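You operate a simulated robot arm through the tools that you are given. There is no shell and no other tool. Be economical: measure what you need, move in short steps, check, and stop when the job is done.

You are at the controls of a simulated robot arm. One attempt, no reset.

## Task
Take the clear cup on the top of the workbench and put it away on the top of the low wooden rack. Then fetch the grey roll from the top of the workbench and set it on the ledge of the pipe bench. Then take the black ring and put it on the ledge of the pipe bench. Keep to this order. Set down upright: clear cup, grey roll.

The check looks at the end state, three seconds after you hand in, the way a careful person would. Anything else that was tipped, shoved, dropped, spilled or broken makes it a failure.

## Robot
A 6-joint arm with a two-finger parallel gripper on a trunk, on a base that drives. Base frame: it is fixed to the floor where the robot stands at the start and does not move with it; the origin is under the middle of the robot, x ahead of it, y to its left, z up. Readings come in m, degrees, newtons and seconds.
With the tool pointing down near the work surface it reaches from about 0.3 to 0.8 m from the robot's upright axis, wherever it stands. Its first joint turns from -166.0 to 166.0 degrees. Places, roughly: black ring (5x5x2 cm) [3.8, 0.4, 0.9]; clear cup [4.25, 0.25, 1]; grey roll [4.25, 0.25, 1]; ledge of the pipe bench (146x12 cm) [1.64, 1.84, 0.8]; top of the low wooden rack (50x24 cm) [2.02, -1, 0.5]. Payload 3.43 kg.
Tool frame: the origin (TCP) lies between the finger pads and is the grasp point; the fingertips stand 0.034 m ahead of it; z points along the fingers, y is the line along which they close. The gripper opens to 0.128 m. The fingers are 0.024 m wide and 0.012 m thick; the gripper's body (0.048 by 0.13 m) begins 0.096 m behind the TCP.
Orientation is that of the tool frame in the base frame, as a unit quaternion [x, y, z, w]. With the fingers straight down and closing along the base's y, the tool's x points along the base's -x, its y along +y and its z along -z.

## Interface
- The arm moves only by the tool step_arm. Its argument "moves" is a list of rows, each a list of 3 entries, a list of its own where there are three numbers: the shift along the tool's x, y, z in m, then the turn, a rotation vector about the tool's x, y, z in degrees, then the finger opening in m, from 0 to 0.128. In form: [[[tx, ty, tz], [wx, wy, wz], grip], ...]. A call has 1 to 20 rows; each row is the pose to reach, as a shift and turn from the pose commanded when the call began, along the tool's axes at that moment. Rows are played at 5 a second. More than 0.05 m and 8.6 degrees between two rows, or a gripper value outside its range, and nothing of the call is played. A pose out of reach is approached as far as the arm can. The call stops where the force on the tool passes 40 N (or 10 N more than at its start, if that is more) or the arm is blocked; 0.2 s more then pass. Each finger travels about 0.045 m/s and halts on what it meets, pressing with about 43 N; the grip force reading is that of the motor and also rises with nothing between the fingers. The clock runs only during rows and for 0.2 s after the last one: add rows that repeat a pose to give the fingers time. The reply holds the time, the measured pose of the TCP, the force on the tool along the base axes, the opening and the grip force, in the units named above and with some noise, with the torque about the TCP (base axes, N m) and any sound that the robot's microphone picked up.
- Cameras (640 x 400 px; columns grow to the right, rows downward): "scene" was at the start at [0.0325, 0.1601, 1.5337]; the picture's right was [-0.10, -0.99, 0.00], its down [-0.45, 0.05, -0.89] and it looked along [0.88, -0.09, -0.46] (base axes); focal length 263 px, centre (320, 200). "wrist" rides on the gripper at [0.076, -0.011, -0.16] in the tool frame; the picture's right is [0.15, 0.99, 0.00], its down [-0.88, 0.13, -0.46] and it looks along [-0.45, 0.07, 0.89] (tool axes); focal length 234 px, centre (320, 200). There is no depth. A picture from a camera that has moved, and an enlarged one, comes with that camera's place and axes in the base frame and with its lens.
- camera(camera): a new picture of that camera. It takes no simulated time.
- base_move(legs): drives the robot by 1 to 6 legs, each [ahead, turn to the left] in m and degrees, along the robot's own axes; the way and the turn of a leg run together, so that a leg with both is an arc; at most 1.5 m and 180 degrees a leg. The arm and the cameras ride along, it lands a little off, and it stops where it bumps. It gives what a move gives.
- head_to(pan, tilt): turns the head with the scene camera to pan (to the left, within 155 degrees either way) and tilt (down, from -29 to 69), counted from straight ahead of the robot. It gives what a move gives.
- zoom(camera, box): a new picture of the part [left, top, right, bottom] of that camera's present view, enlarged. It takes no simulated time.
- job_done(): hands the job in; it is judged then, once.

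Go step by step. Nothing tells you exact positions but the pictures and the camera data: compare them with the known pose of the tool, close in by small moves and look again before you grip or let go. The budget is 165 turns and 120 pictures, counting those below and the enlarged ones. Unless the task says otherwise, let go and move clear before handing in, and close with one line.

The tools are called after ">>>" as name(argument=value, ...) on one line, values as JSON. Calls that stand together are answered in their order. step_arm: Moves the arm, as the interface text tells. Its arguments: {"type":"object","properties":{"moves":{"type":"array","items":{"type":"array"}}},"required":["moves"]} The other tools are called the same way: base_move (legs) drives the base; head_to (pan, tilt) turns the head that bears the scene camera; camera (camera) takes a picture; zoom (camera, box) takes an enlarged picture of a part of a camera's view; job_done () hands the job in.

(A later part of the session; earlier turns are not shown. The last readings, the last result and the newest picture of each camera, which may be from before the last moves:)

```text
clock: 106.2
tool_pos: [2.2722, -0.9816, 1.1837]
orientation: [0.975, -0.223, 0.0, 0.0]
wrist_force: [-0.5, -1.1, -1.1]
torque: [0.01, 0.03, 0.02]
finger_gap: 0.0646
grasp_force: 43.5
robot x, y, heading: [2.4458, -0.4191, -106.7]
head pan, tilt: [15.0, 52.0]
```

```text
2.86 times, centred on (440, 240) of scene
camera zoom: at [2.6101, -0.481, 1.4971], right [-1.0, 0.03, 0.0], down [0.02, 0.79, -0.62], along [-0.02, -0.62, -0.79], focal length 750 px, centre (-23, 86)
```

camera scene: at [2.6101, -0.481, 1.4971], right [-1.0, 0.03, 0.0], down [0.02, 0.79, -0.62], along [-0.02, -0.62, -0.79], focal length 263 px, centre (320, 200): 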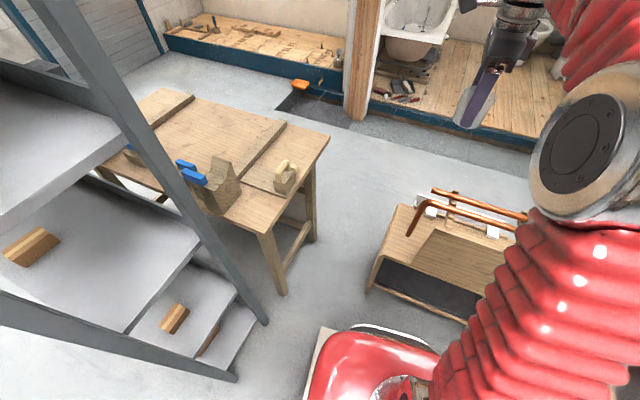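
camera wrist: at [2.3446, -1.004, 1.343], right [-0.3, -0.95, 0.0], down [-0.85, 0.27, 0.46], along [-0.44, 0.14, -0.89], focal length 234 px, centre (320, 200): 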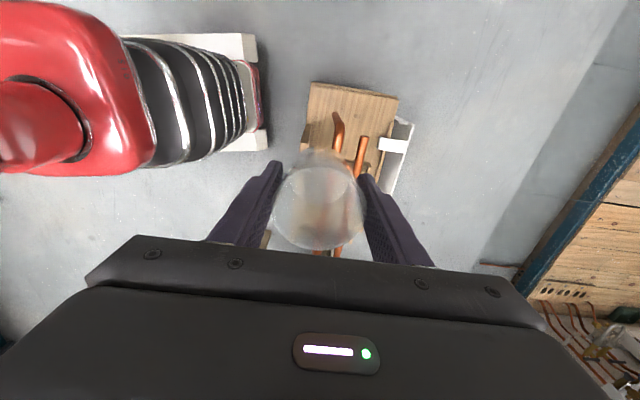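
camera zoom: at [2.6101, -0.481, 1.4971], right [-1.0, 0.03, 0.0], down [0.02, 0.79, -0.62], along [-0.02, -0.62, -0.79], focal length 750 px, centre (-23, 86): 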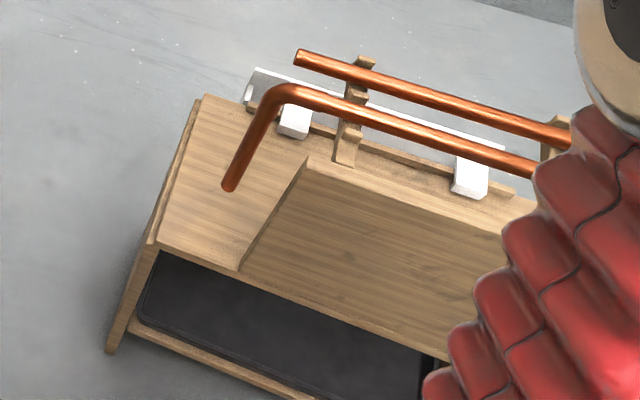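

The copper U-pipe's leg stands closer to the front than I first thought, at about 9 cm back. I'll turn the gripper back so the fingers close along the rack, and use the front-left spot with a slight 6° lean so the wrist stays clear of the pipe.

>>> step_arm(moves=[[[0.001, 0, 0], [0, 0, -8.2], 0.054], [[0.002, -0.001, 0], [0, 0, -16.4], 0.054], [[0.004, -0.001, 0], [0, 0, -24.6], 0.054], [[0.005, -0.002, 0], [0, 0, -32.8], 0.054], [[0.006, -0.002, 0], [0, 0, -41], 0.054], [[0.007, -0.003, 0], [0, 0, -49.2], 0.054], [[0.008, -0.003, 0], [0, 0, -57.4], 0.054], [[0.01, -0.004, 0], [0, 0, -65.6], 0.054], [[0.011, -0.004, 0], [0, 0, -73.8], 0.054], [[0.012, -0.005, 0], [0, 0, -82], 0.054], [[0.013, -0.005, 0], [0, 0, -90], 0.054], [[0.013, -0.005, 0.05], [0, 0, -90], 0.054], [[0.013, -0.005, 0.1], [0, 0, -90], 0.054], [[0.013, -0.005, 0.15], [0, 0, -90], 0.054], [[0.013, -0.005, 0.2], [0, 0, -90], 0.054], [[0.013, -0.005, 0.25], [0, 0, -90], 0.054], [[0.013, -0.005, 0.25], [0, 0, -90], 0.054]])

>>> camera(camera="wrist")

>>> camera(camera="scene")

```text
clock: 109.8
tool_pos: [2.2851, -0.9818, 0.9336]
orientation: [0.847, 0.532, 0.0, 0.0]
wrist_force: [-0.6, 0.2, 0.0]
torque: [0.01, -0.04, 0.02]
finger_gap: 0.0642
grasp_force: 43.3
robot x, y, heading: [2.4452, -0.4161, -106.7]
head pan, tilt: [15.0, 52.0]
```

```text
80 pictures are left
camera wrist: at [2.3072, -0.9091, 1.0923], right [0.95, -0.3, 0.0], down [-0.27, -0.85, 0.46], along [-0.14, -0.44, -0.89], focal length 234 px, centre (320, 200)
```

wrist: 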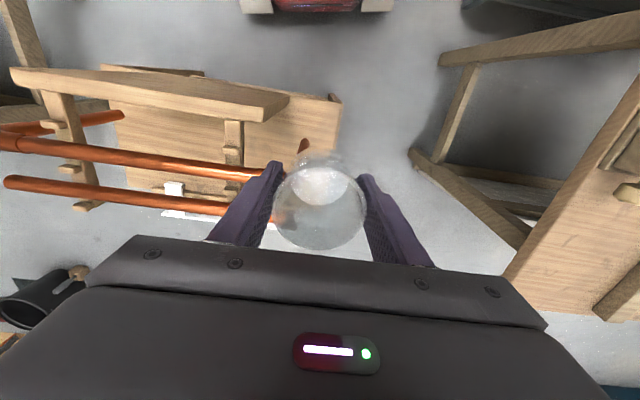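

```text
79 pictures are left
camera scene: at [2.61, -0.481, 1.4971], right [-1.0, 0.03, 0.0], down [0.02, 0.79, -0.62], along [-0.02, -0.62, -0.79], focal length 263 px, centre (320, 200)
```

scene: 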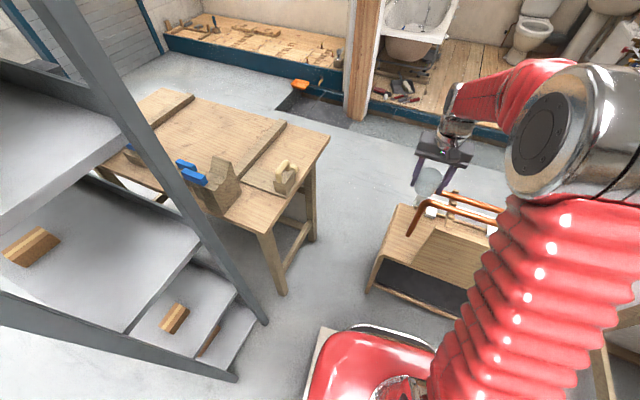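

The forearm's elbow swings out to the robot's right, which here would lie over the pipes. The mirrored right front corner of the rack has the same gap and leaves the elbow over free floor, so I'll raise, retract and reposition there.

>>> step_arm(moves=[[[0, 0, -0.05], [0, 0, 0], 0.054], [[0, 0, -0.1], [0, 0, 0], 0.054], [[0, 0, -0.15], [0, 0, 0], 0.054], [[0, 0, -0.2], [0, 0, 0], 0.054], [[0.04, 0, -0.23], [0, 0, 0], 0.054], [[0.08, 0, -0.25], [0, 0, 0], 0.054], [[0.12, 0, -0.25], [0, 0, 0], 0.054], [[0.16, 0, -0.25], [0, 0, 0], 0.054], [[0.19, 0, -0.25], [0, 0, 0], 0.054]])

>>> base_move(legs=[[-0.1, 0], [0, -83.5], [0.35, 0], [0, 75]])

>>> head_to(pan=5, tilt=50)

>>> camera(camera="scene")

>>> camera(camera="wrist")

```text
clock: 111.8
tool_pos: [2.3699, -0.8084, 1.1848]
orientation: [0.847, 0.531, -0.001, 0.0]
wrist_force: [0.2, 0.2, -0.1]
torque: [0.0, -0.03, -0.01]
finger_gap: 0.0641
grasp_force: 43.2
robot x, y, heading: [2.4454, -0.4207, -106.7]
head pan, tilt: [15.0, 52.0]
```

```text
clock: 125.5
tool_pos: [2.0057, -0.637, 1.1854]
orientation: [0.881, 0.473, 0.0, 0.0]
wrist_force: [0.2, -0.2, 0.7]
torque: [0.01, -0.01, -0.01]
finger_gap: 0.0643
grasp_force: 43.4
robot x, y, heading: [2.1252, -0.2577, -114.3]
head pan, tilt: [15.0, 52.0]
```

```text
clock: 126.3
tool_pos: [2.0059, -0.637, 1.185]
orientation: [0.881, 0.473, 0.0, 0.0]
wrist_force: [-0.7, -0.3, -0.9]
torque: [0.03, -0.04, 0.01]
finger_gap: 0.0642
grasp_force: 42.9
robot x, y, heading: [2.1248, -0.2568, -114.4]
head pan, tilt: [5.0, 50.0]
```

```text
78 pictures are left
camera scene: at [2.2648, -0.3386, 1.4997], right [-0.94, 0.33, 0.0], down [0.25, 0.72, -0.64], along [-0.21, -0.61, -0.77], focal length 263 px, centre (320, 200)
```

scene: 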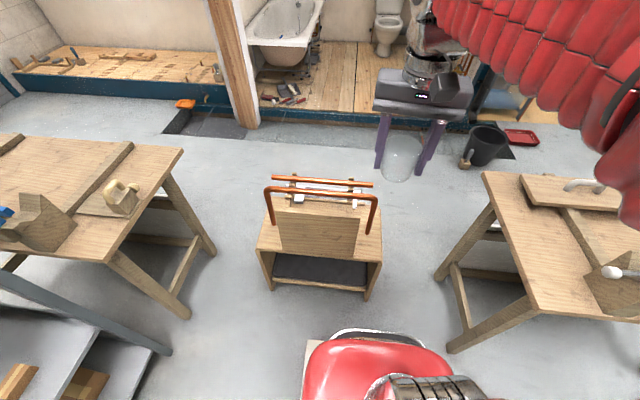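

```text
77 pictures are left
camera wrist: at [2.0379, -0.568, 1.344], right [0.91, -0.42, 0.0], down [-0.38, -0.81, 0.46], along [-0.19, -0.41, -0.89], focal length 234 px, centre (320, 200)
```

wrist: 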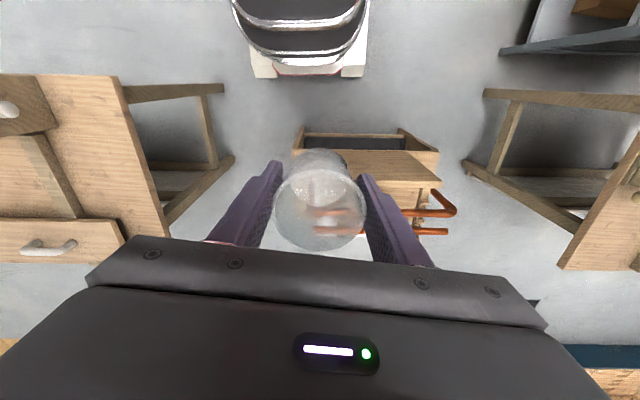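

>>> zoom(camera="scene", box=[245, 165, 405, 305])

>>> zoom(camera="wrist", box=[270, 110, 470, 250])

```text
2.86 times, centred on (325, 235) of scene
camera zoom: at [2.2648, -0.3386, 1.4997], right [-0.94, 0.33, 0.0], down [0.25, 0.72, -0.64], along [-0.21, -0.61, -0.77], focal length 750 px, centre (306, 100)
```

zoom: 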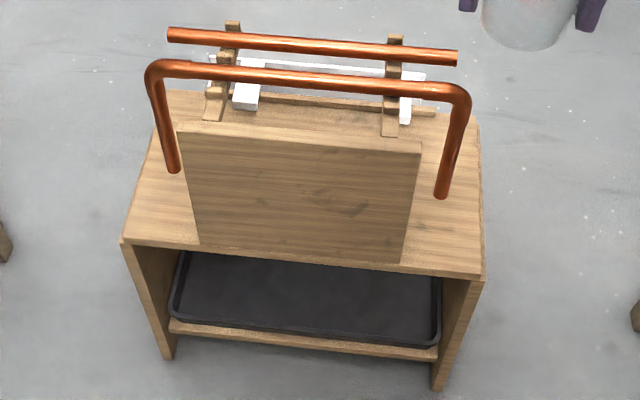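

```text
2.86 times, centred on (370, 180) of wrist
camera zoom: at [2.0379, -0.568, 1.344], right [0.91, -0.42, 0.0], down [-0.38, -0.81, 0.46], along [-0.19, -0.41, -0.89], focal length 669 px, centre (177, 257)
```

zoom: 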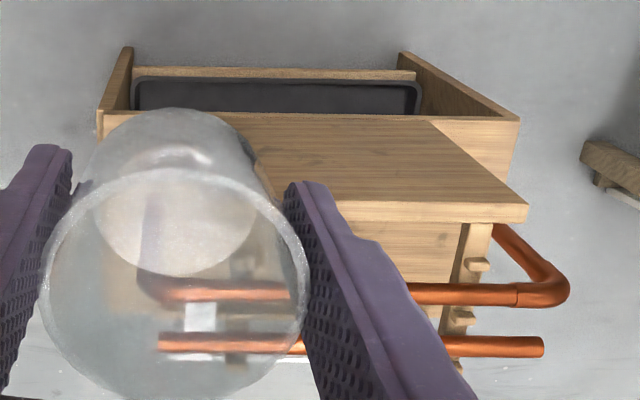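

The views now agree: the rack top is at 0.50 and the right front corner at (1.861, −0.731), with a free spot at about (1.881, −0.783). I'll move over it, align the yaw and lower partway.

>>> step_arm(moves=[[[-0.04, -0.005, 0], [0, 0, -2], 0.054], [[-0.08, -0.01, 0], [0, 0, -4], 0.054], [[-0.12, -0.015, 0], [0, 0, -6], 0.054], [[-0.16, -0.02, 0], [0, 0, -7.9], 0.054], [[-0.19, -0.0237, 0.02], [0, 0, -7.9], 0.054], [[-0.19, -0.0237, 0.06], [0, 0, -7.9], 0.054], [[-0.19, -0.0237, 0.1], [0, 0, -7.9], 0.054], [[-0.19, -0.0237, 0.14], [0, 0, -7.9], 0.054], [[-0.19, -0.0237, 0.18], [0, 0, -7.9], 0.054], [[-0.19, -0.0237, 0.22], [0, 0, -7.9], 0.054], [[-0.19, -0.0237, 0.26], [0, 0, -7.9], 0.054], [[-0.19, -0.0237, 0.3], [0, 0, -7.9], 0.054], [[-0.19, -0.0237, 0.3], [0, 0, -7.9], 0.054]])

>>> camera(camera="wrist")

>>> camera(camera="scene")

```text
clock: 129.1
tool_pos: [1.8823, -0.7797, 0.8853]
orientation: [0.846, 0.533, -0.001, 0.0]
wrist_force: [-0.5, 0.1, -0.3]
torque: [-0.01, 0.01, -0.02]
finger_gap: 0.0643
grasp_force: 42.8
robot x, y, heading: [2.1235, -0.2583, -114.4]
head pan, tilt: [5.0, 50.0]
```

```text
74 pictures are left
camera wrist: at [1.9035, -0.708, 1.0432], right [0.96, -0.29, 0.0], down [-0.26, -0.85, 0.46], along [-0.13, -0.44, -0.89], focal length 234 px, centre (320, 200)
```

wrist: 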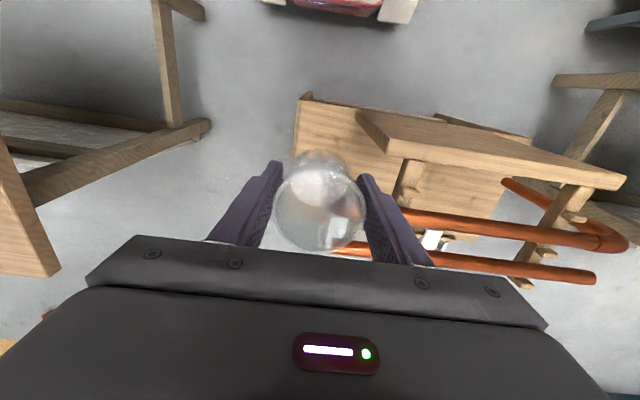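

```text
73 pictures are left
camera scene: at [2.2646, -0.3388, 1.4997], right [-0.94, 0.33, 0.0], down [0.26, 0.72, -0.64], along [-0.21, -0.61, -0.77], focal length 263 px, centre (320, 200)
```

scene: 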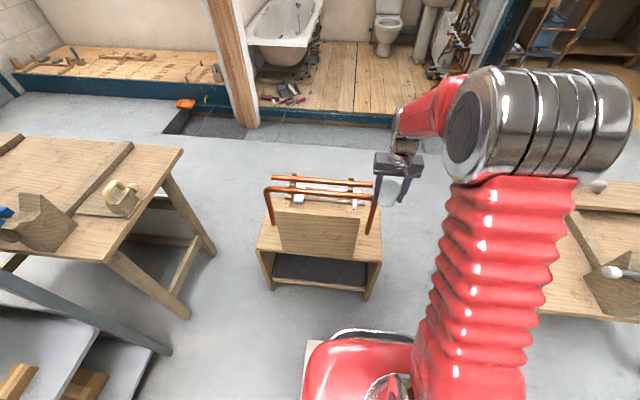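

The arm sits clear to the right with everything as planned. I'll tilt 6° and lower to just above the rack.

>>> step_arm(moves=[[[0, 0, 0.03], [0, -3, 0], 0.054], [[0, 0, 0.06], [0, -6, 0], 0.054], [[0, 0, 0.1], [0, -6, 0], 0.054], [[0, 0, 0.14], [0, -6, 0], 0.054], [[0, 0, 0.18], [0, -6, 0], 0.054], [[0, 0, 0.22], [0, -6, 0], 0.054], [[0, 0, 0.25], [0, -6, 0], 0.054], [[0, 0, 0.27], [0, -6, 0], 0.054], [[0, 0, 0.27], [0, -6, 0], 0.054]])

>>> zoom(camera="scene", box=[240, 130, 440, 310])

>>> camera(camera="wrist")

```text
clock: 131.1
tool_pos: [1.8796, -0.7828, 0.6147]
orientation: [0.845, 0.532, -0.044, 0.027]
wrist_force: [0.4, 0.1, -0.5]
torque: [0.04, -0.04, -0.01]
finger_gap: 0.0643
grasp_force: 43.0
robot x, y, heading: [2.1217, -0.2522, -114.2]
head pan, tilt: [5.0, 50.0]
```

```text
2.22 times, centred on (340, 220) of scene
camera zoom: at [2.2645, -0.339, 1.4997], right [-0.94, 0.33, 0.0], down [0.26, 0.72, -0.64], along [-0.21, -0.61, -0.77], focal length 584 px, centre (276, 156)
```

zoom: 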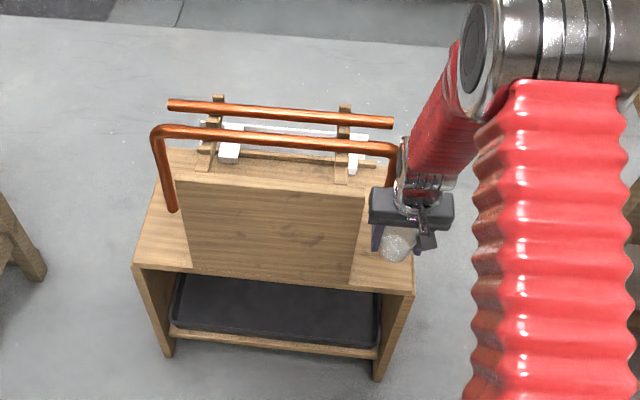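

```text
71 pictures are left
camera wrist: at [1.9098, -0.6954, 0.7639], right [0.96, -0.3, -0.02], down [-0.24, -0.8, 0.55], along [-0.17, -0.52, -0.84], focal length 234 px, centre (320, 200)
```

wrist: 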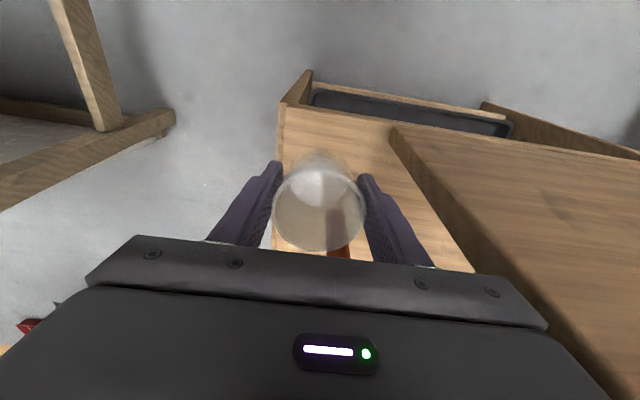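

>>> zoom(camera="scene", box=[340, 165, 420, 255])

>>> zoom(camera="wrist", box=[240, 90, 480, 270])

```text
4.44 times, centred on (380, 210) of scene
camera zoom: at [2.2645, -0.339, 1.4997], right [-0.94, 0.33, 0.0], down [0.26, 0.72, -0.64], along [-0.21, -0.61, -0.77], focal length 1167 px, centre (53, 156)
```

zoom: 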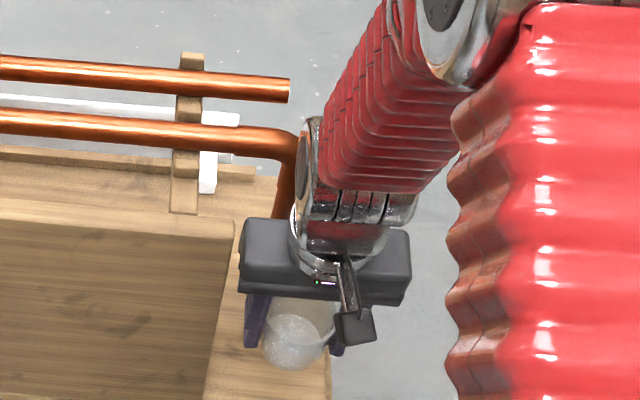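

```text
2.22 times, centred on (360, 180) of wrist
camera zoom: at [1.9098, -0.6954, 0.7639], right [0.96, -0.3, -0.02], down [-0.24, -0.8, 0.55], along [-0.17, -0.52, -0.84], focal length 520 px, centre (231, 244)
```

zoom: 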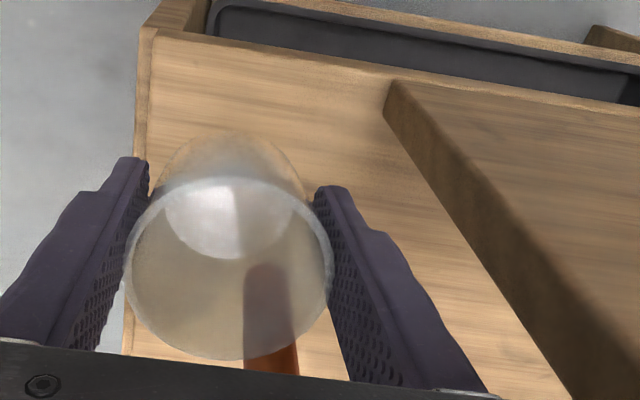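

All clear: the pipe leg is behind the cup and the board is well to the side. I'll lower vertically until just before contact.

>>> step_arm(moves=[[[0.0016, 0, 0.015], [0, 0, 0], 0.054], [[0.0031, 0, 0.03], [0, 0, 0], 0.054], [[0.0042, 0, 0.04], [0, 0, 0], 0.054], [[0.005, 0, 0.048], [0, 0, 0], 0.054], [[0.005, 0, 0.048], [0, 0, 0], 0.054]])

>>> zoom(camera="scene", box=[340, 175, 420, 265])

```text
clock: 132.3
tool_pos: [1.8815, -0.7834, 0.5662]
orientation: [0.845, 0.532, -0.044, 0.028]
wrist_force: [0.0, 0.6, -0.3]
torque: [0.01, -0.01, 0.0]
finger_gap: 0.0644
grasp_force: 43.2
robot x, y, heading: [2.1209, -0.258, -114.6]
head pan, tilt: [5.0, 50.0]
```

```text
4.44 times, centred on (380, 220) of scene
camera zoom: at [2.2645, -0.339, 1.4997], right [-0.94, 0.33, 0.0], down [0.26, 0.72, -0.64], along [-0.21, -0.61, -0.77], focal length 1167 px, centre (53, 111)
```

zoom: 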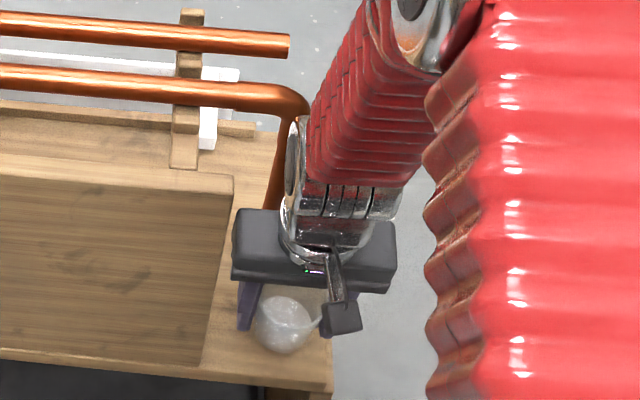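

>>> step_arm(moves=[[[0.0003, 0, 0.003], [0, 0, 0], 0.054], [[0.0006, 0, 0.006], [0, 0, 0], 0.054], [[0.0006, 0, 0.006], [0, 0, 0], 0.054]])

```text
clock: 133.1
tool_pos: [1.8817, -0.7814, 0.5587]
orientation: [0.845, 0.532, -0.044, 0.028]
wrist_force: [-1.0, 0.6, -0.6]
torque: [0.01, 0.02, -0.04]
finger_gap: 0.0644
grasp_force: 42.9
robot x, y, heading: [2.1202, -0.2567, -114.3]
head pan, tilt: [5.0, 50.0]
```

>>> step_arm(moves=[[[0.0002, 0, 0.002], [0, 0, 0], 0.054], [[0.0004, 0, 0.004], [0, 0, 0], 0.054], [[0.0004, 0, 0.004], [0, 0, 0], 0.054]])

>>> zoom(camera="wrist", box=[240, 90, 480, 270])

```text
clock: 133.9
tool_pos: [1.8826, -0.7831, 0.5561]
orientation: [0.845, 0.532, -0.044, 0.028]
wrist_force: [-0.2, 0.4, -0.9]
torque: [0.0, 0.04, -0.01]
finger_gap: 0.0642
grasp_force: 43.4
robot x, y, heading: [2.125, -0.2558, -114.4]
head pan, tilt: [5.0, 50.0]
```

```text
2.22 times, centred on (360, 180) of wrist
camera zoom: at [1.9113, -0.6951, 0.7063], right [0.96, -0.3, -0.02], down [-0.24, -0.8, 0.55], along [-0.17, -0.52, -0.84], focal length 520 px, centre (231, 244)
```

zoom: 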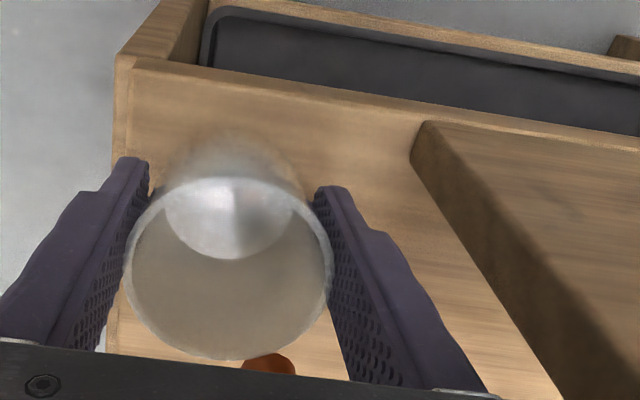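

>>> step_arm(moves=[[[0.0002, 0, 0.002], [0, 0, 0], 0.054], [[0.0004, 0, 0.004], [0, 0, 0], 0.054], [[0.0004, 0, 0.004], [0, 0, 0], 0.054]])

>>> step_arm(moves=[[[0.0002, 0, 0.002], [0, 0, 0], 0.054], [[0.0003, 0, 0.003], [0, 0, 0], 0.054], [[0.0003, 0, 0.003], [0, 0, 0], 0.054]])

```text
clock: 134.7
tool_pos: [1.8816, -0.7842, 0.5544]
orientation: [0.845, 0.532, -0.045, 0.028]
wrist_force: [-0.1, 0.7, -0.4]
torque: [0.0, 0.0, -0.01]
finger_gap: 0.0645
grasp_force: 43.0
robot x, y, heading: [2.1221, -0.2583, -114.1]
head pan, tilt: [5.0, 50.0]
```

```text
clock: 135.5
tool_pos: [1.8804, -0.782, 0.5499]
orientation: [0.845, 0.532, -0.045, 0.028]
wrist_force: [0.9, 0.5, 0.7]
torque: [-0.01, 0.01, -0.02]
finger_gap: 0.0643
grasp_force: 43.0
robot x, y, heading: [2.124, -0.2591, -114.4]
head pan, tilt: [5.0, 50.0]
```

>>> step_arm(moves=[[[0.0002, 0, 0.002], [0, 0, 0], 0.054], [[0.0004, 0, 0.004], [0, 0, 0], 0.054], [[0.0004, 0, 0.004], [0, 0, 0], 0.054]])

>>> step_arm(moves=[[[0.0002, 0, 0.002], [0, 0, 0], 0.054], [[0.0003, 0, 0.003], [0, 0, 0], 0.054], [[0.0003, 0, 0.003], [0, 0, 0], 0.054]])

>>> zoom(camera="scene", box=[350, 195, 420, 275])

```text
clock: 136.3
tool_pos: [1.8803, -0.7838, 0.547]
orientation: [0.845, 0.532, -0.044, 0.028]
wrist_force: [1.0, 0.6, 1.9]
torque: [0.06, -0.06, -0.02]
finger_gap: 0.0643
grasp_force: 43.1
robot x, y, heading: [2.1275, -0.2575, -114.5]
head pan, tilt: [5.0, 50.0]
```

```text
clock: 137.1
tool_pos: [1.8804, -0.784, 0.5445]
orientation: [0.845, 0.532, -0.047, 0.029]
wrist_force: [-1.1, -2.5, 31.8]
torque: [0.46, -0.19, -0.01]
finger_gap: 0.0645
grasp_force: 43.3
robot x, y, heading: [2.1216, -0.2585, -114.2]
head pan, tilt: [5.0, 50.0]
```

```text
5.00 times, centred on (385, 235) of scene
camera zoom: at [2.2649, -0.3382, 1.4998], right [-0.94, 0.33, 0.0], down [0.26, 0.72, -0.64], along [-0.21, -0.61, -0.77], focal length 1313 px, centre (-5, 25)
```

zoom: 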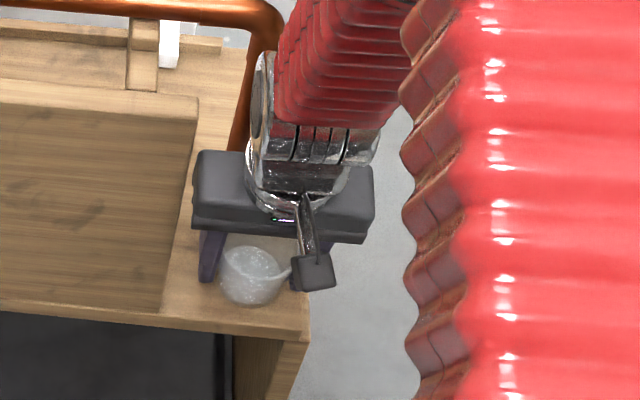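

Contact is felt at 0.545. I'll relax a couple of millimetres and open the fingers slowly.

>>> step_arm(moves=[[[-0.0002, 0, -0.0025], [0, 0, 0], 0.054], [[-0.0002, 0, -0.0025], [0, 0, 0], 0.064], [[-0.0002, 0, -0.0025], [0, 0, 0], 0.068], [[-0.0002, 0, -0.0025], [0, 0, 0], 0.072], [[-0.0002, 0, -0.0025], [0, 0, 0], 0.076], [[-0.0002, 0, -0.0025], [0, 0, 0], 0.08], [[-0.0002, 0, -0.0025], [0, 0, 0], 0.084], [[-0.0002, 0, -0.0025], [0, 0, 0], 0.084]])

>>> zoom(camera="wrist", box=[240, 90, 480, 270])

```text
clock: 138.9
tool_pos: [1.8814, -0.7824, 0.5457]
orientation: [0.845, 0.532, -0.044, 0.028]
wrist_force: [-0.2, 0.4, -0.2]
torque: [0.0, -0.02, 0.0]
finger_gap: 0.0838
grasp_force: 0.0
robot x, y, heading: [2.1207, -0.2519, -114.2]
head pan, tilt: [5.0, 50.0]
```

```text
2.22 times, centred on (360, 180) of wrist
camera zoom: at [1.9106, -0.6958, 0.6952], right [0.96, -0.3, -0.02], down [-0.24, -0.8, 0.55], along [-0.17, -0.52, -0.84], focal length 520 px, centre (231, 244)
```

zoom: 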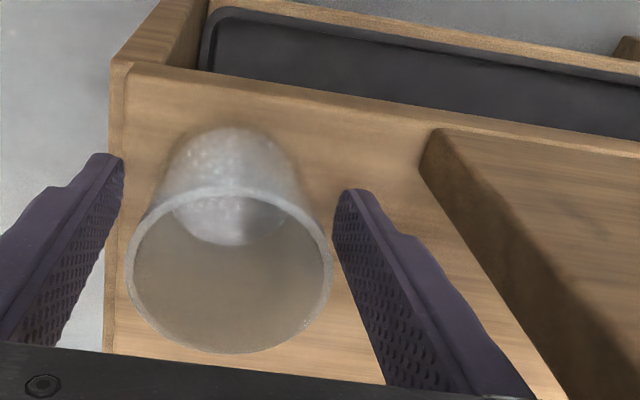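

The cup stands upright and free on the rack. I'll lift straight out.

>>> step_arm(moves=[[[-0.002, 0, -0.02], [0, 0, 0], 0.084], [[-0.004, 0, -0.05], [0, 0, 0], 0.084], [[-0.004, 0, -0.1], [0, 0, 0], 0.084], [[-0.004, 0, -0.15], [0, 0, 0], 0.084], [[-0.004, 0, -0.2], [0, 0, 0], 0.084], [[-0.004, 0, -0.25], [0, 0, 0], 0.084], [[-0.004, 0, -0.3], [0, 0, 0], 0.084], [[-0.004, 0, -0.35], [0, 0, 0], 0.084], [[0.0, 0, -0.4], [0, 0, 0], 0.084], [[0.03, 0, -0.44], [0, 3, 0], 0.084], [[0.07, 0, -0.47], [0, 6, 0], 0.084], [[0.1, 0, -0.5], [0, 6, 0], 0.1], [[0.13, 0, -0.54], [0, 6, 0], 0.128], [[0.13, 0, -0.58], [0, 6, 0], 0.128], [[0.13, 0, -0.62], [0, 6, 0], 0.128], [[0.13, 0, -0.62], [0, 6, 0], 0.128]])

>>> camera(camera="scene")

>>> zoom(camera="scene", box=[245, 165, 405, 305])

```text
refused: row 9 steps farther than a row can; nothing moved
```

```text
64 pictures are left
camera scene: at [2.2645, -0.339, 1.4997], right [-0.94, 0.33, 0.0], down [0.26, 0.72, -0.64], along [-0.21, -0.61, -0.77], focal length 263 px, centre (320, 200)
```

scene: 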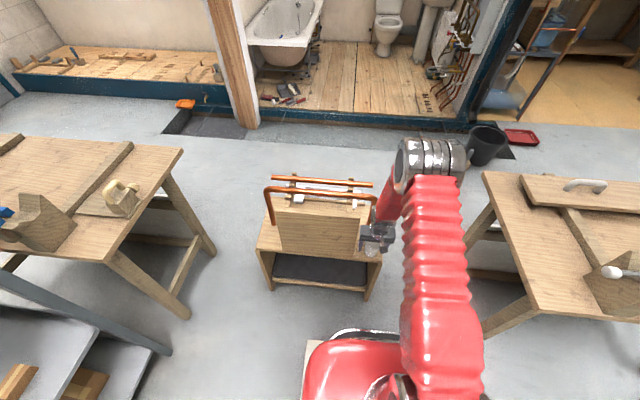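

```text
2.86 times, centred on (325, 235) of scene
camera zoom: at [2.2645, -0.339, 1.4997], right [-0.94, 0.33, 0.0], down [0.26, 0.72, -0.64], along [-0.21, -0.61, -0.77], focal length 750 px, centre (306, 100)
```

zoom: 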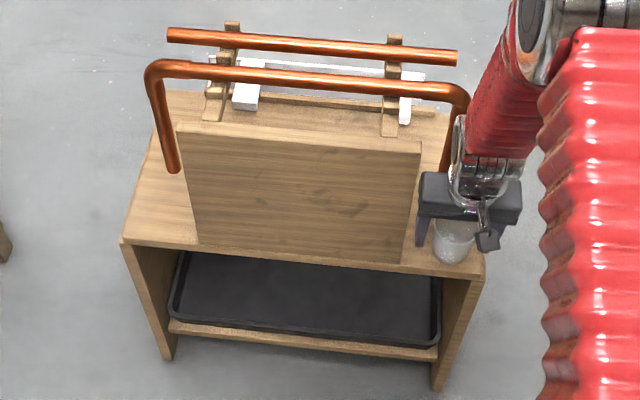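

One row was too long, so nothing moved. I'll retry with smaller steps.

>>> step_arm(moves=[[[-0.001, 0, -0.01], [0, 0, 0], 0.084], [[-0.003, 0, -0.03], [0, 0, 0], 0.084], [[-0.004, 0, -0.06], [0, 0, 0], 0.084], [[-0.004, 0, -0.1], [0, 0, 0], 0.084], [[-0.004, 0, -0.14], [0, 0, 0], 0.084], [[-0.004, 0, -0.18], [0, 0, 0], 0.084], [[-0.004, 0, -0.22], [0, 0, 0], 0.084], [[-0.004, 0, -0.26], [0, 0, 0], 0.084], [[-0.004, 0, -0.3], [0, 0, 0], 0.084], [[0.0, 0, -0.34], [0, 0, 0], 0.084], [[0.02, 0, -0.37], [0, 3, 0], 0.084], [[0.04, 0, -0.4], [0, 6, 0], 0.084], [[0.06, 0, -0.44], [0, 6, 0], 0.1], [[0.07, 0, -0.48], [0, 6, 0], 0.128], [[0.08, 0, -0.52], [0, 6, 0], 0.128], [[0.09, 0, -0.56], [0, 6, 0], 0.128], [[0.1, 0, -0.6], [0, 6, 0], 0.128], [[0.11, 0, -0.64], [0, 6, 0], 0.128], [[0.11, 0, -0.64], [0, 6, 0], 0.128]])

>>> zoom(camera="scene", box=[245, 165, 405, 305])

```text
clock: 142.9
tool_pos: [1.9574, -0.6217, 1.1713]
orientation: [0.846, 0.533, 0.0, 0.0]
wrist_force: [0.2, -0.4, 0.9]
torque: [0.03, 0.0, 0.01]
finger_gap: 0.1281
grasp_force: 0.1
robot x, y, heading: [2.1239, -0.2576, -114.4]
head pan, tilt: [5.0, 50.0]
```

```text
2.86 times, centred on (325, 235) of scene
camera zoom: at [2.2647, -0.3386, 1.4997], right [-0.94, 0.33, 0.0], down [0.26, 0.72, -0.64], along [-0.21, -0.61, -0.77], focal length 750 px, centre (306, 100)
```

zoom: 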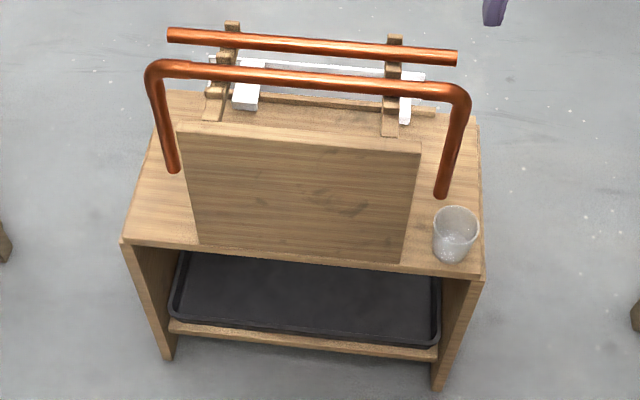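

The cup is set upright on the rack. Now I'll drive back to the bench for the grey roll.

>>> base_move(legs=[[0, 142.4], [0.91, 0], [0, -58.5], [1.03, 0], [0, 93], [0.1, 0]])

>>> head_to(pan=-10, tilt=50)

>>> camera(camera="scene")

```text
clock: 150.7
tool_pos: [2.5048, -0.1293, 1.1735]
orientation: [-0.151, 0.988, -0.001, 0.0]
wrist_force: [-0.7, -0.8, 0.4]
torque: [0.02, 0.03, -0.01]
finger_gap: 0.1278
grasp_force: 0.0
robot x, y, heading: [2.1372, -0.3061, 19.3]
head pan, tilt: [5.0, 50.0]
stopped in leg 1: the robot was blocked; the commanded pose is now the measured one
```

```text
clock: 151.4
tool_pos: [2.5056, -0.1299, 1.1728]
orientation: [-0.15, 0.989, 0.001, 0.0]
wrist_force: [0.4, 0.8, -0.3]
torque: [0.03, -0.01, 0.0]
finger_gap: 0.128
grasp_force: 0.1
robot x, y, heading: [2.1379, -0.3079, 19.6]
head pan, tilt: [-10.0, 50.0]
```

```text
61 pictures are left
camera scene: at [2.1046, -0.1636, 1.4997], right [0.16, -0.99, 0.0], down [-0.76, -0.13, -0.64], along [0.63, 0.11, -0.77], focal length 263 px, centre (320, 200)
```

scene: 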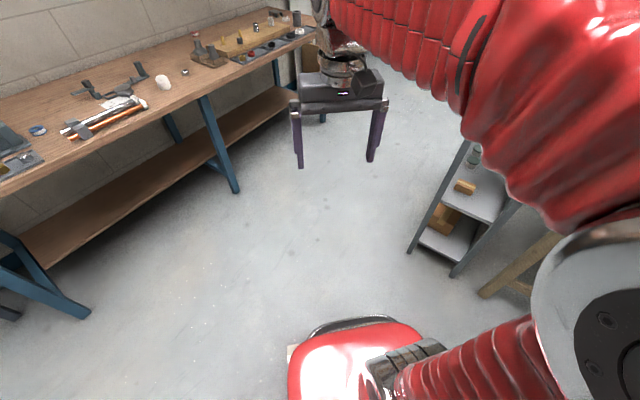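

The turn was blocked by something behind me. I'll look backward to see what touches.

>>> head_to(pan=-140, tilt=50)

>>> camera(camera="scene")

>>> head_to(pan=150, tilt=50)

>>> camera(camera="scene")

```text
clock: 153.5
tool_pos: [2.5052, -0.1306, 1.1732]
orientation: [-0.15, 0.989, 0.001, 0.0]
wrist_force: [-0.4, -0.1, -0.1]
torque: [0.0, -0.01, 0.0]
finger_gap: 0.1279
grasp_force: 0.0
robot x, y, heading: [2.1397, -0.3056, 19.3]
head pan, tilt: [-140.0, 50.0]
```

```text
60 pictures are left
camera scene: at [1.9895, -0.2427, 1.4998], right [-0.86, 0.51, 0.0], down [0.39, 0.66, -0.64], along [-0.33, -0.55, -0.77], focal length 263 px, centre (320, 200)
```

scene: 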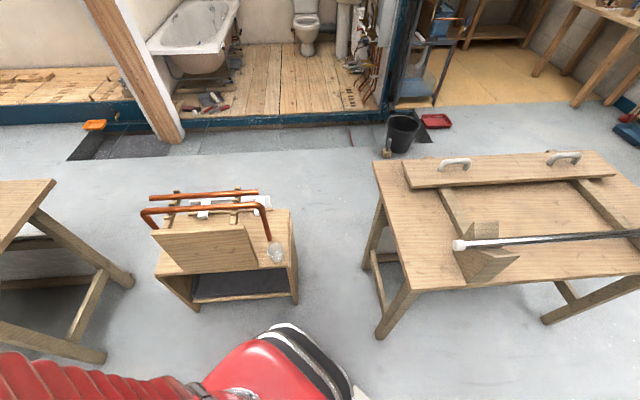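

```text
clock: 157.5
tool_pos: [2.5062, -0.1295, 1.1727]
orientation: [-0.15, 0.989, 0.001, 0.0]
wrist_force: [0.0, 0.9, 0.0]
torque: [0.02, -0.03, -0.03]
finger_gap: 0.128
grasp_force: 0.1
robot x, y, heading: [2.1391, -0.305, 19.5]
head pan, tilt: [150.0, 50.0]
```

```text
59 pictures are left
camera scene: at [1.9529, -0.1622, 1.4998], right [0.18, 0.98, 0.0], down [0.75, -0.14, -0.64], along [-0.63, 0.12, -0.77], focal length 263 px, centre (320, 200)
```

scene: 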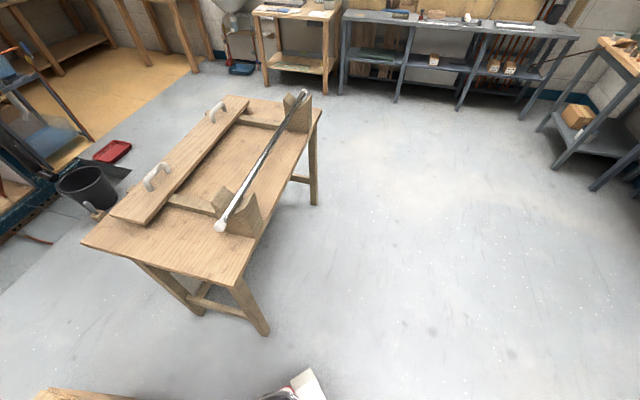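

>>> head_to(pan=-85, tilt=55)

>>> camera(camera="scene")

>>> camera(camera="wrist")

```text
clock: 160.8
tool_pos: [2.5058, -0.1291, 1.1732]
orientation: [-0.151, 0.988, 0.0, 0.0]
wrist_force: [0.0, -0.3, -0.3]
torque: [0.0, -0.01, 0.02]
finger_gap: 0.1282
grasp_force: 0.1
robot x, y, heading: [2.14, -0.3059, 19.5]
head pan, tilt: [-85.0, 55.0]
```

```text
58 pictures are left
camera scene: at [2.0585, -0.242, 1.4933], right [-0.91, -0.41, 0.0], down [-0.34, 0.75, -0.57], along [0.24, -0.52, -0.82], focal length 263 px, centre (320, 200)
```

scene: 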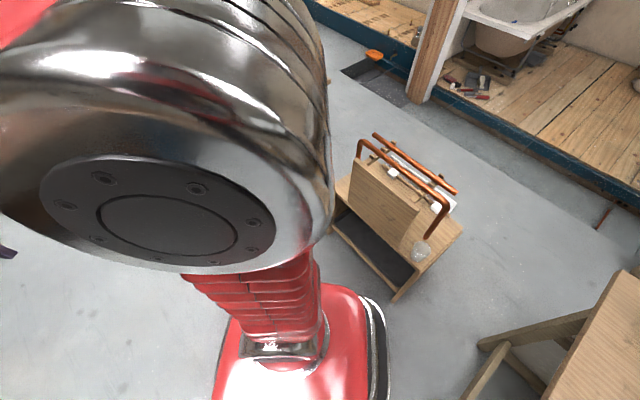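

```text
57 pictures are left
camera wrist: at [2.436, -0.1633, 1.331], right [-0.43, 0.9, 0.0], down [0.8, 0.39, 0.46], along [0.41, 0.2, -0.89], focal length 234 px, centre (320, 200)
```

wrist: 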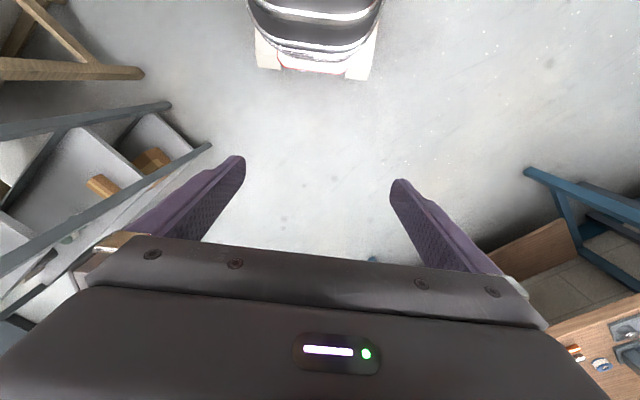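

The base's rear corner appears to have come close to the rack leg; rack and cup look unmoved. Driving forward moves away from it, so I'll do that and then continue to the bench.

>>> base_move(legs=[[0.4, 0], [0.5, 15]])

>>> head_to(pan=-145, tilt=40)

>>> camera(camera="scene")

```text
clock: 167.3
tool_pos: [3.27, 0.3303, 1.1731]
orientation: [-0.281, 0.96, 0.0, -0.001]
wrist_force: [0.5, 0.4, 0.1]
torque: [0.04, 0.03, 0.01]
finger_gap: 0.1278
grasp_force: 0.0
robot x, y, heading: [2.9634, 0.0589, 35.0]
head pan, tilt: [-85.0, 55.0]
```

```text
clock: 168.6
tool_pos: [3.2707, 0.3293, 1.1725]
orientation: [-0.283, 0.959, 0.0, 0.0]
wrist_force: [-0.3, 1.0, 0.4]
torque: [0.01, -0.03, -0.02]
finger_gap: 0.1277
grasp_force: 0.0
robot x, y, heading: [2.967, 0.0637, 35.2]
head pan, tilt: [-145.0, 40.0]
```

```text
56 pictures are left
camera scene: at [2.7948, 0.0771, 1.5139], right [-0.94, 0.34, 0.0], down [0.22, 0.6, -0.77], along [-0.26, -0.72, -0.64], focal length 263 px, centre (320, 200)
```

scene: 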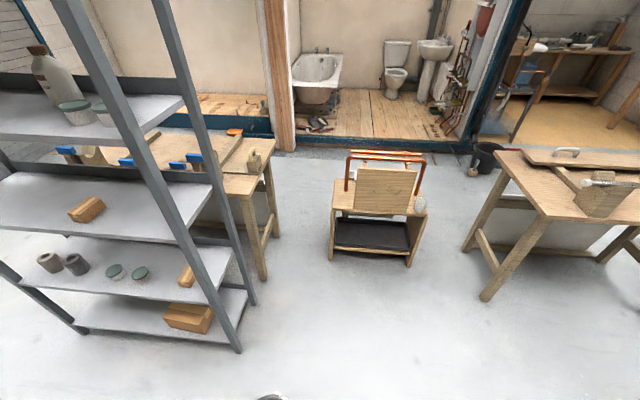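

The rack and cup are exactly where they were. I'll continue to the bench.

>>> base_move(legs=[[0, -60.3], [0.953, 0], [0, 87.6], [0.1, 0]])

>>> head_to(pan=-10, tilt=50)

>>> camera(camera="scene")

>>> camera(camera="wrist")

```text
clock: 185.1
tool_pos: [4.0156, 0.1359, 1.1723]
orientation: [-0.499, 0.866, 0.0, 0.001]
wrist_force: [0.2, -0.4, -0.7]
torque: [0.0, 0.01, -0.02]
finger_gap: 0.1277
grasp_force: 0.0
robot x, y, heading: [3.8935, -0.2522, 62.6]
head pan, tilt: [-145.0, 40.0]
```

```text
clock: 187.3
tool_pos: [4.0171, 0.1354, 1.1737]
orientation: [-0.499, 0.867, 0.0, -0.001]
wrist_force: [0.4, -0.1, 0.7]
torque: [0.04, 0.0, -0.03]
finger_gap: 0.1277
grasp_force: 0.1
robot x, y, heading: [3.8938, -0.255, 62.2]
head pan, tilt: [-10.0, 50.0]
```

```text
55 pictures are left
camera scene: at [3.7709, -0.1741, 1.4997], right [0.79, -0.61, 0.0], down [-0.47, -0.61, -0.64], along [0.39, 0.51, -0.77], focal length 263 px, centre (320, 200)
```

scene: 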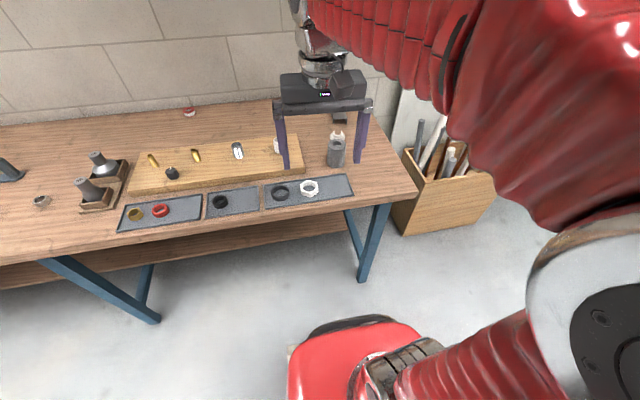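

```text
54 pictures are left
camera wrist: at [3.9877, 0.0645, 1.3319], right [-0.93, 0.37, 0.0], down [0.33, 0.83, 0.46], along [0.17, 0.42, -0.89], focal length 234 px, centre (320, 200)
```

wrist: 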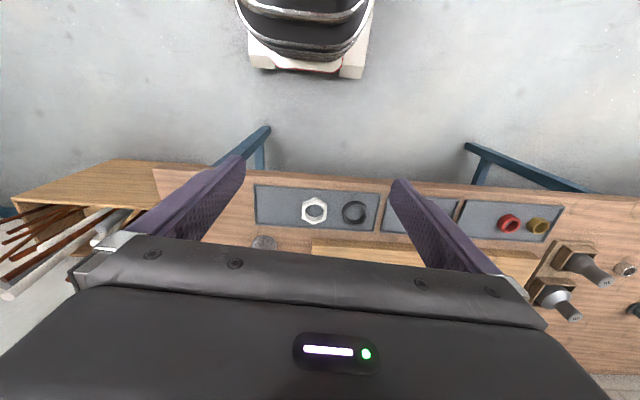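

The roll is at about (4.255, 0.364) with free space round it. I'll move above it and check with the wrist camera.

>>> step_arm(moves=[[[-0.045, -0.013, 0], [0, 0, 0], 0.128], [[-0.09, -0.026, 0], [0, 0, 0], 0.128], [[-0.135, -0.039, 0], [0, 0, 0], 0.128], [[-0.18, -0.052, 0], [0, 0, 0], 0.128], [[-0.225, -0.065, 0], [0, 0, 0], 0.128], [[-0.27, -0.078, 0], [0, 0, 0], 0.128], [[-0.317, -0.091, 0], [0, 0, 0], 0.128], [[-0.317, -0.091, 0.04], [0, 0, 0], 0.128], [[-0.317, -0.091, 0.08], [0, 0, 0], 0.128], [[-0.317, -0.091, 0.12], [0, 0, 0], 0.128], [[-0.317, -0.091, 0.15], [0, 0, 0], 0.128], [[-0.317, -0.091, 0.15], [0, 0, 0], 0.128]])

>>> camera(camera="wrist")

>>> zoom(camera="scene", box=[270, 70, 430, 200])

```text
clock: 189.9
tool_pos: [4.2537, 0.367, 1.0241]
orientation: [-0.499, 0.866, 0.001, 0.001]
wrist_force: [1.0, 0.4, -0.3]
torque: [0.03, -0.04, -0.02]
finger_gap: 0.128
grasp_force: 0.1
out of reach, approached as far as the arm can: row 7
robot x, y, heading: [3.8898, -0.2569, 62.5]
head pan, tilt: [-10.0, 50.0]
```

```text
53 pictures are left
camera wrist: at [4.2252, 0.2956, 1.1825], right [-0.93, 0.37, 0.0], down [0.33, 0.83, 0.46], along [0.17, 0.42, -0.89], focal length 234 px, centre (320, 200)
```

wrist: 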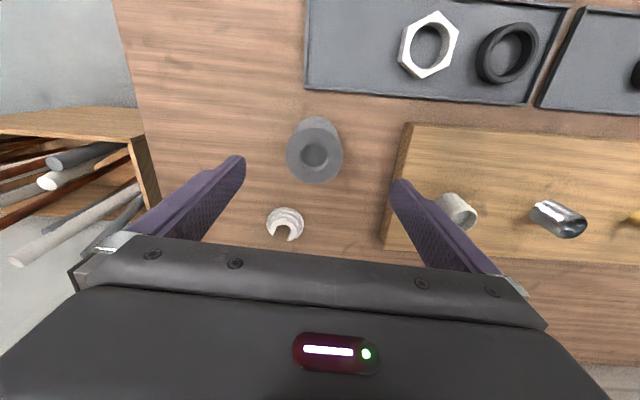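

```text
3.08 times, centred on (350, 135) of scene
camera zoom: at [3.7711, -0.1736, 1.4997], right [0.79, -0.61, 0.0], down [-0.47, -0.61, -0.64], along [0.39, 0.51, -0.77], focal length 808 px, centre (228, 400)
```

zoom: 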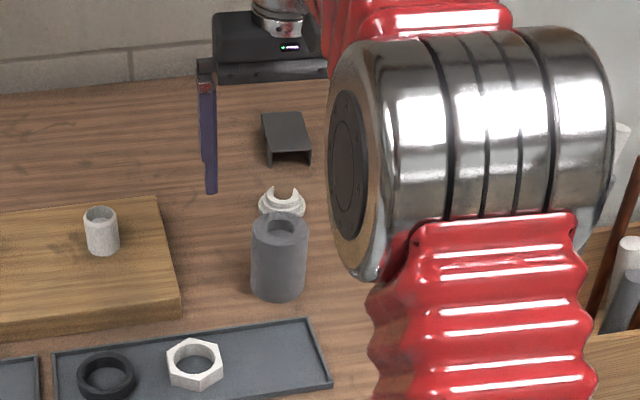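

>>> step_arm(moves=[[[0.001, -0.006, 0.03], [0, 0, 0], 0.11], [[0.001, -0.006, 0.06], [0, 0, 0], 0.1], [[0.001, -0.006, 0.09], [0, 0, 0], 0.1], [[0.001, -0.006, 0.115], [0, 0, 0], 0.1], [[0.001, -0.006, 0.13], [0, 0, 0], 0.1], [[0.001, -0.006, 0.13], [0, 0, 0], 0.1]])

>>> camera(camera="wrist")

```text
clock: 191.3
tool_pos: [4.2587, 0.3608, 0.8919]
orientation: [-0.5, 0.866, 0.0, 0.0]
wrist_force: [0.1, 0.2, 0.6]
torque: [0.01, -0.01, 0.01]
finger_gap: 0.0999
grasp_force: 0.0
robot x, y, heading: [3.8908, -0.2549, 62.5]
head pan, tilt: [-10.0, 50.0]
```

```text
51 pictures are left
camera wrist: at [4.2299, 0.2902, 1.0516], right [-0.93, 0.37, 0.0], down [0.33, 0.83, 0.46], along [0.17, 0.42, -0.89], focal length 234 px, centre (320, 200)
```

wrist: 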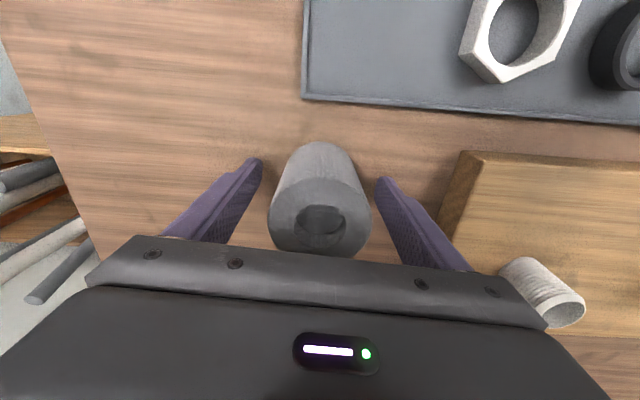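

Well centred. Closing on the roll and lifting a bit.

>>> step_arm(moves=[[[0, 0, 0], [0, 0, 0], 0.08], [[0, 0, 0], [0, 0, 0], 0.065], [[0, 0, 0], [0, 0, 0], 0.05], [[0, 0, 0], [0, 0, 0], 0.045], [[0, 0, 0], [0, 0, 0], 0.045], [[0, 0, 0], [0, 0, 0], 0.045], [[0, 0, 0], [0, 0, 0], 0.045], [[0, 0, -0.02], [0, 0, 0], 0.045], [[0, 0, -0.05], [0, 0, 0], 0.045], [[0, 0, -0.09], [0, 0, 0], 0.045], [[0, 0, -0.13], [0, 0, 0], 0.045], [[0, 0, -0.17], [0, 0, 0], 0.045], [[0.04, 0, -0.2], [0, 0, 0], 0.045], [[0.08, 0.02, -0.22], [0, 0, 0], 0.045], [[0.12, 0.04, -0.24], [0, 0, 0], 0.045], [[0.16, 0.06, -0.26], [0, 0, 0], 0.045], [[0.2, 0.07, -0.28], [0, 0, 0], 0.045], [[0.24, 0.08, -0.28], [0, 0, 0], 0.045], [[0.28, 0.09, -0.28], [0, 0, 0], 0.045], [[0.31, 0.09, -0.28], [0, 0, 0], 0.045]])

>>> camera(camera="wrist")

```text
clock: 195.5
tool_pos: [4.0247, 0.1388, 1.1699]
orientation: [-0.499, 0.867, 0.0, 0.001]
wrist_force: [0.2, 0.0, -0.7]
torque: [-0.04, 0.01, 0.0]
finger_gap: 0.0625
grasp_force: 42.6
robot x, y, heading: [3.8925, -0.2588, 62.5]
head pan, tilt: [-10.0, 50.0]
```

```text
50 pictures are left
camera wrist: at [3.996, 0.0671, 1.3282], right [-0.93, 0.37, 0.0], down [0.33, 0.83, 0.46], along [0.17, 0.42, -0.89], focal length 234 px, centre (320, 200)
```

wrist: 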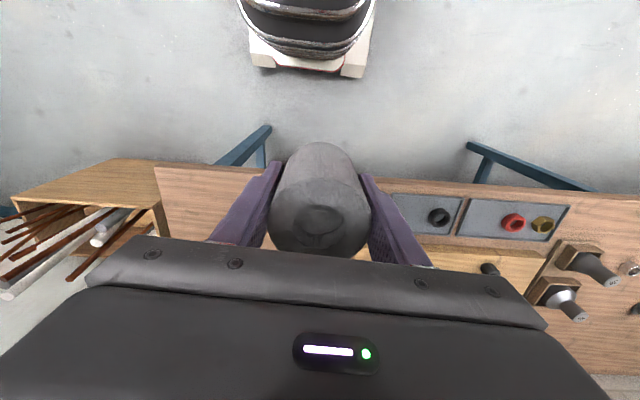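

The roll is held securely. I'll drive along to the pipe bench and look at the ledge.

>>> base_move(legs=[[-0.1, 0], [0, 90], [1.5, 0], [0.5, 0], [0, -60]])

>>> head_to(pan=10, tilt=35)

>>> camera(camera="scene")

```text
clock: 218.7
tool_pos: [2.0323, 1.0825, 1.1706]
orientation: [-0.696, 0.718, -0.001, 0.0]
wrist_force: [0.1, 0.4, -0.8]
torque: [0.0, 0.0, 0.01]
finger_gap: 0.0628
grasp_force: 43.3
robot x, y, heading: [2.0717, 0.6679, 90.7]
head pan, tilt: [-10.0, 50.0]
```

```text
clock: 219.5
tool_pos: [2.0312, 1.0827, 1.1704]
orientation: [-0.698, 0.716, 0.0, 0.0]
wrist_force: [0.3, -0.3, -0.9]
torque: [-0.01, 0.03, -0.01]
finger_gap: 0.0625
grasp_force: 43.2
robot x, y, heading: [2.0764, 0.6711, 91.0]
head pan, tilt: [10.0, 35.0]
```

```text
49 pictures are left
camera scene: at [1.9012, 0.6975, 1.5214], right [0.98, 0.19, 0.0], down [0.11, -0.56, -0.82], along [-0.15, 0.8, -0.57], focal length 263 px, centre (320, 200)
```

scene: 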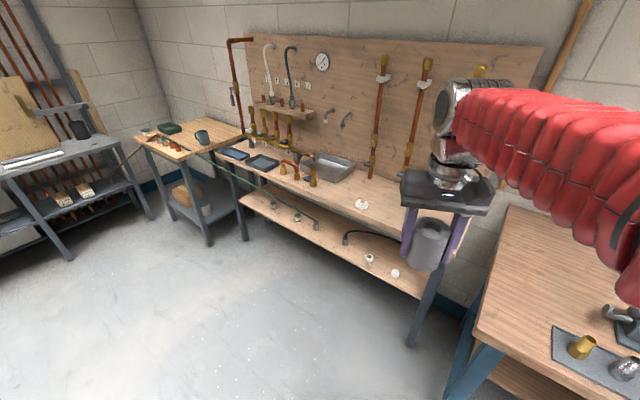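

>>> zoom(camera="scene", box=[230, 120, 440, 260])

```text
2.86 times, centred on (335, 190) of scene
camera zoom: at [1.9012, 0.6975, 1.5214], right [0.98, 0.19, 0.0], down [0.11, -0.56, -0.82], along [-0.15, 0.8, -0.57], focal length 750 px, centre (277, 229)
```

zoom: 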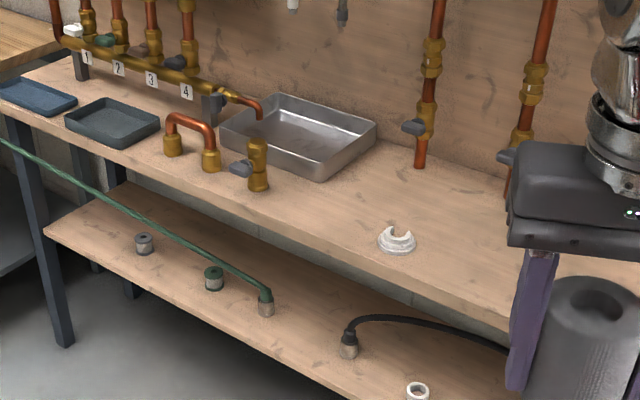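

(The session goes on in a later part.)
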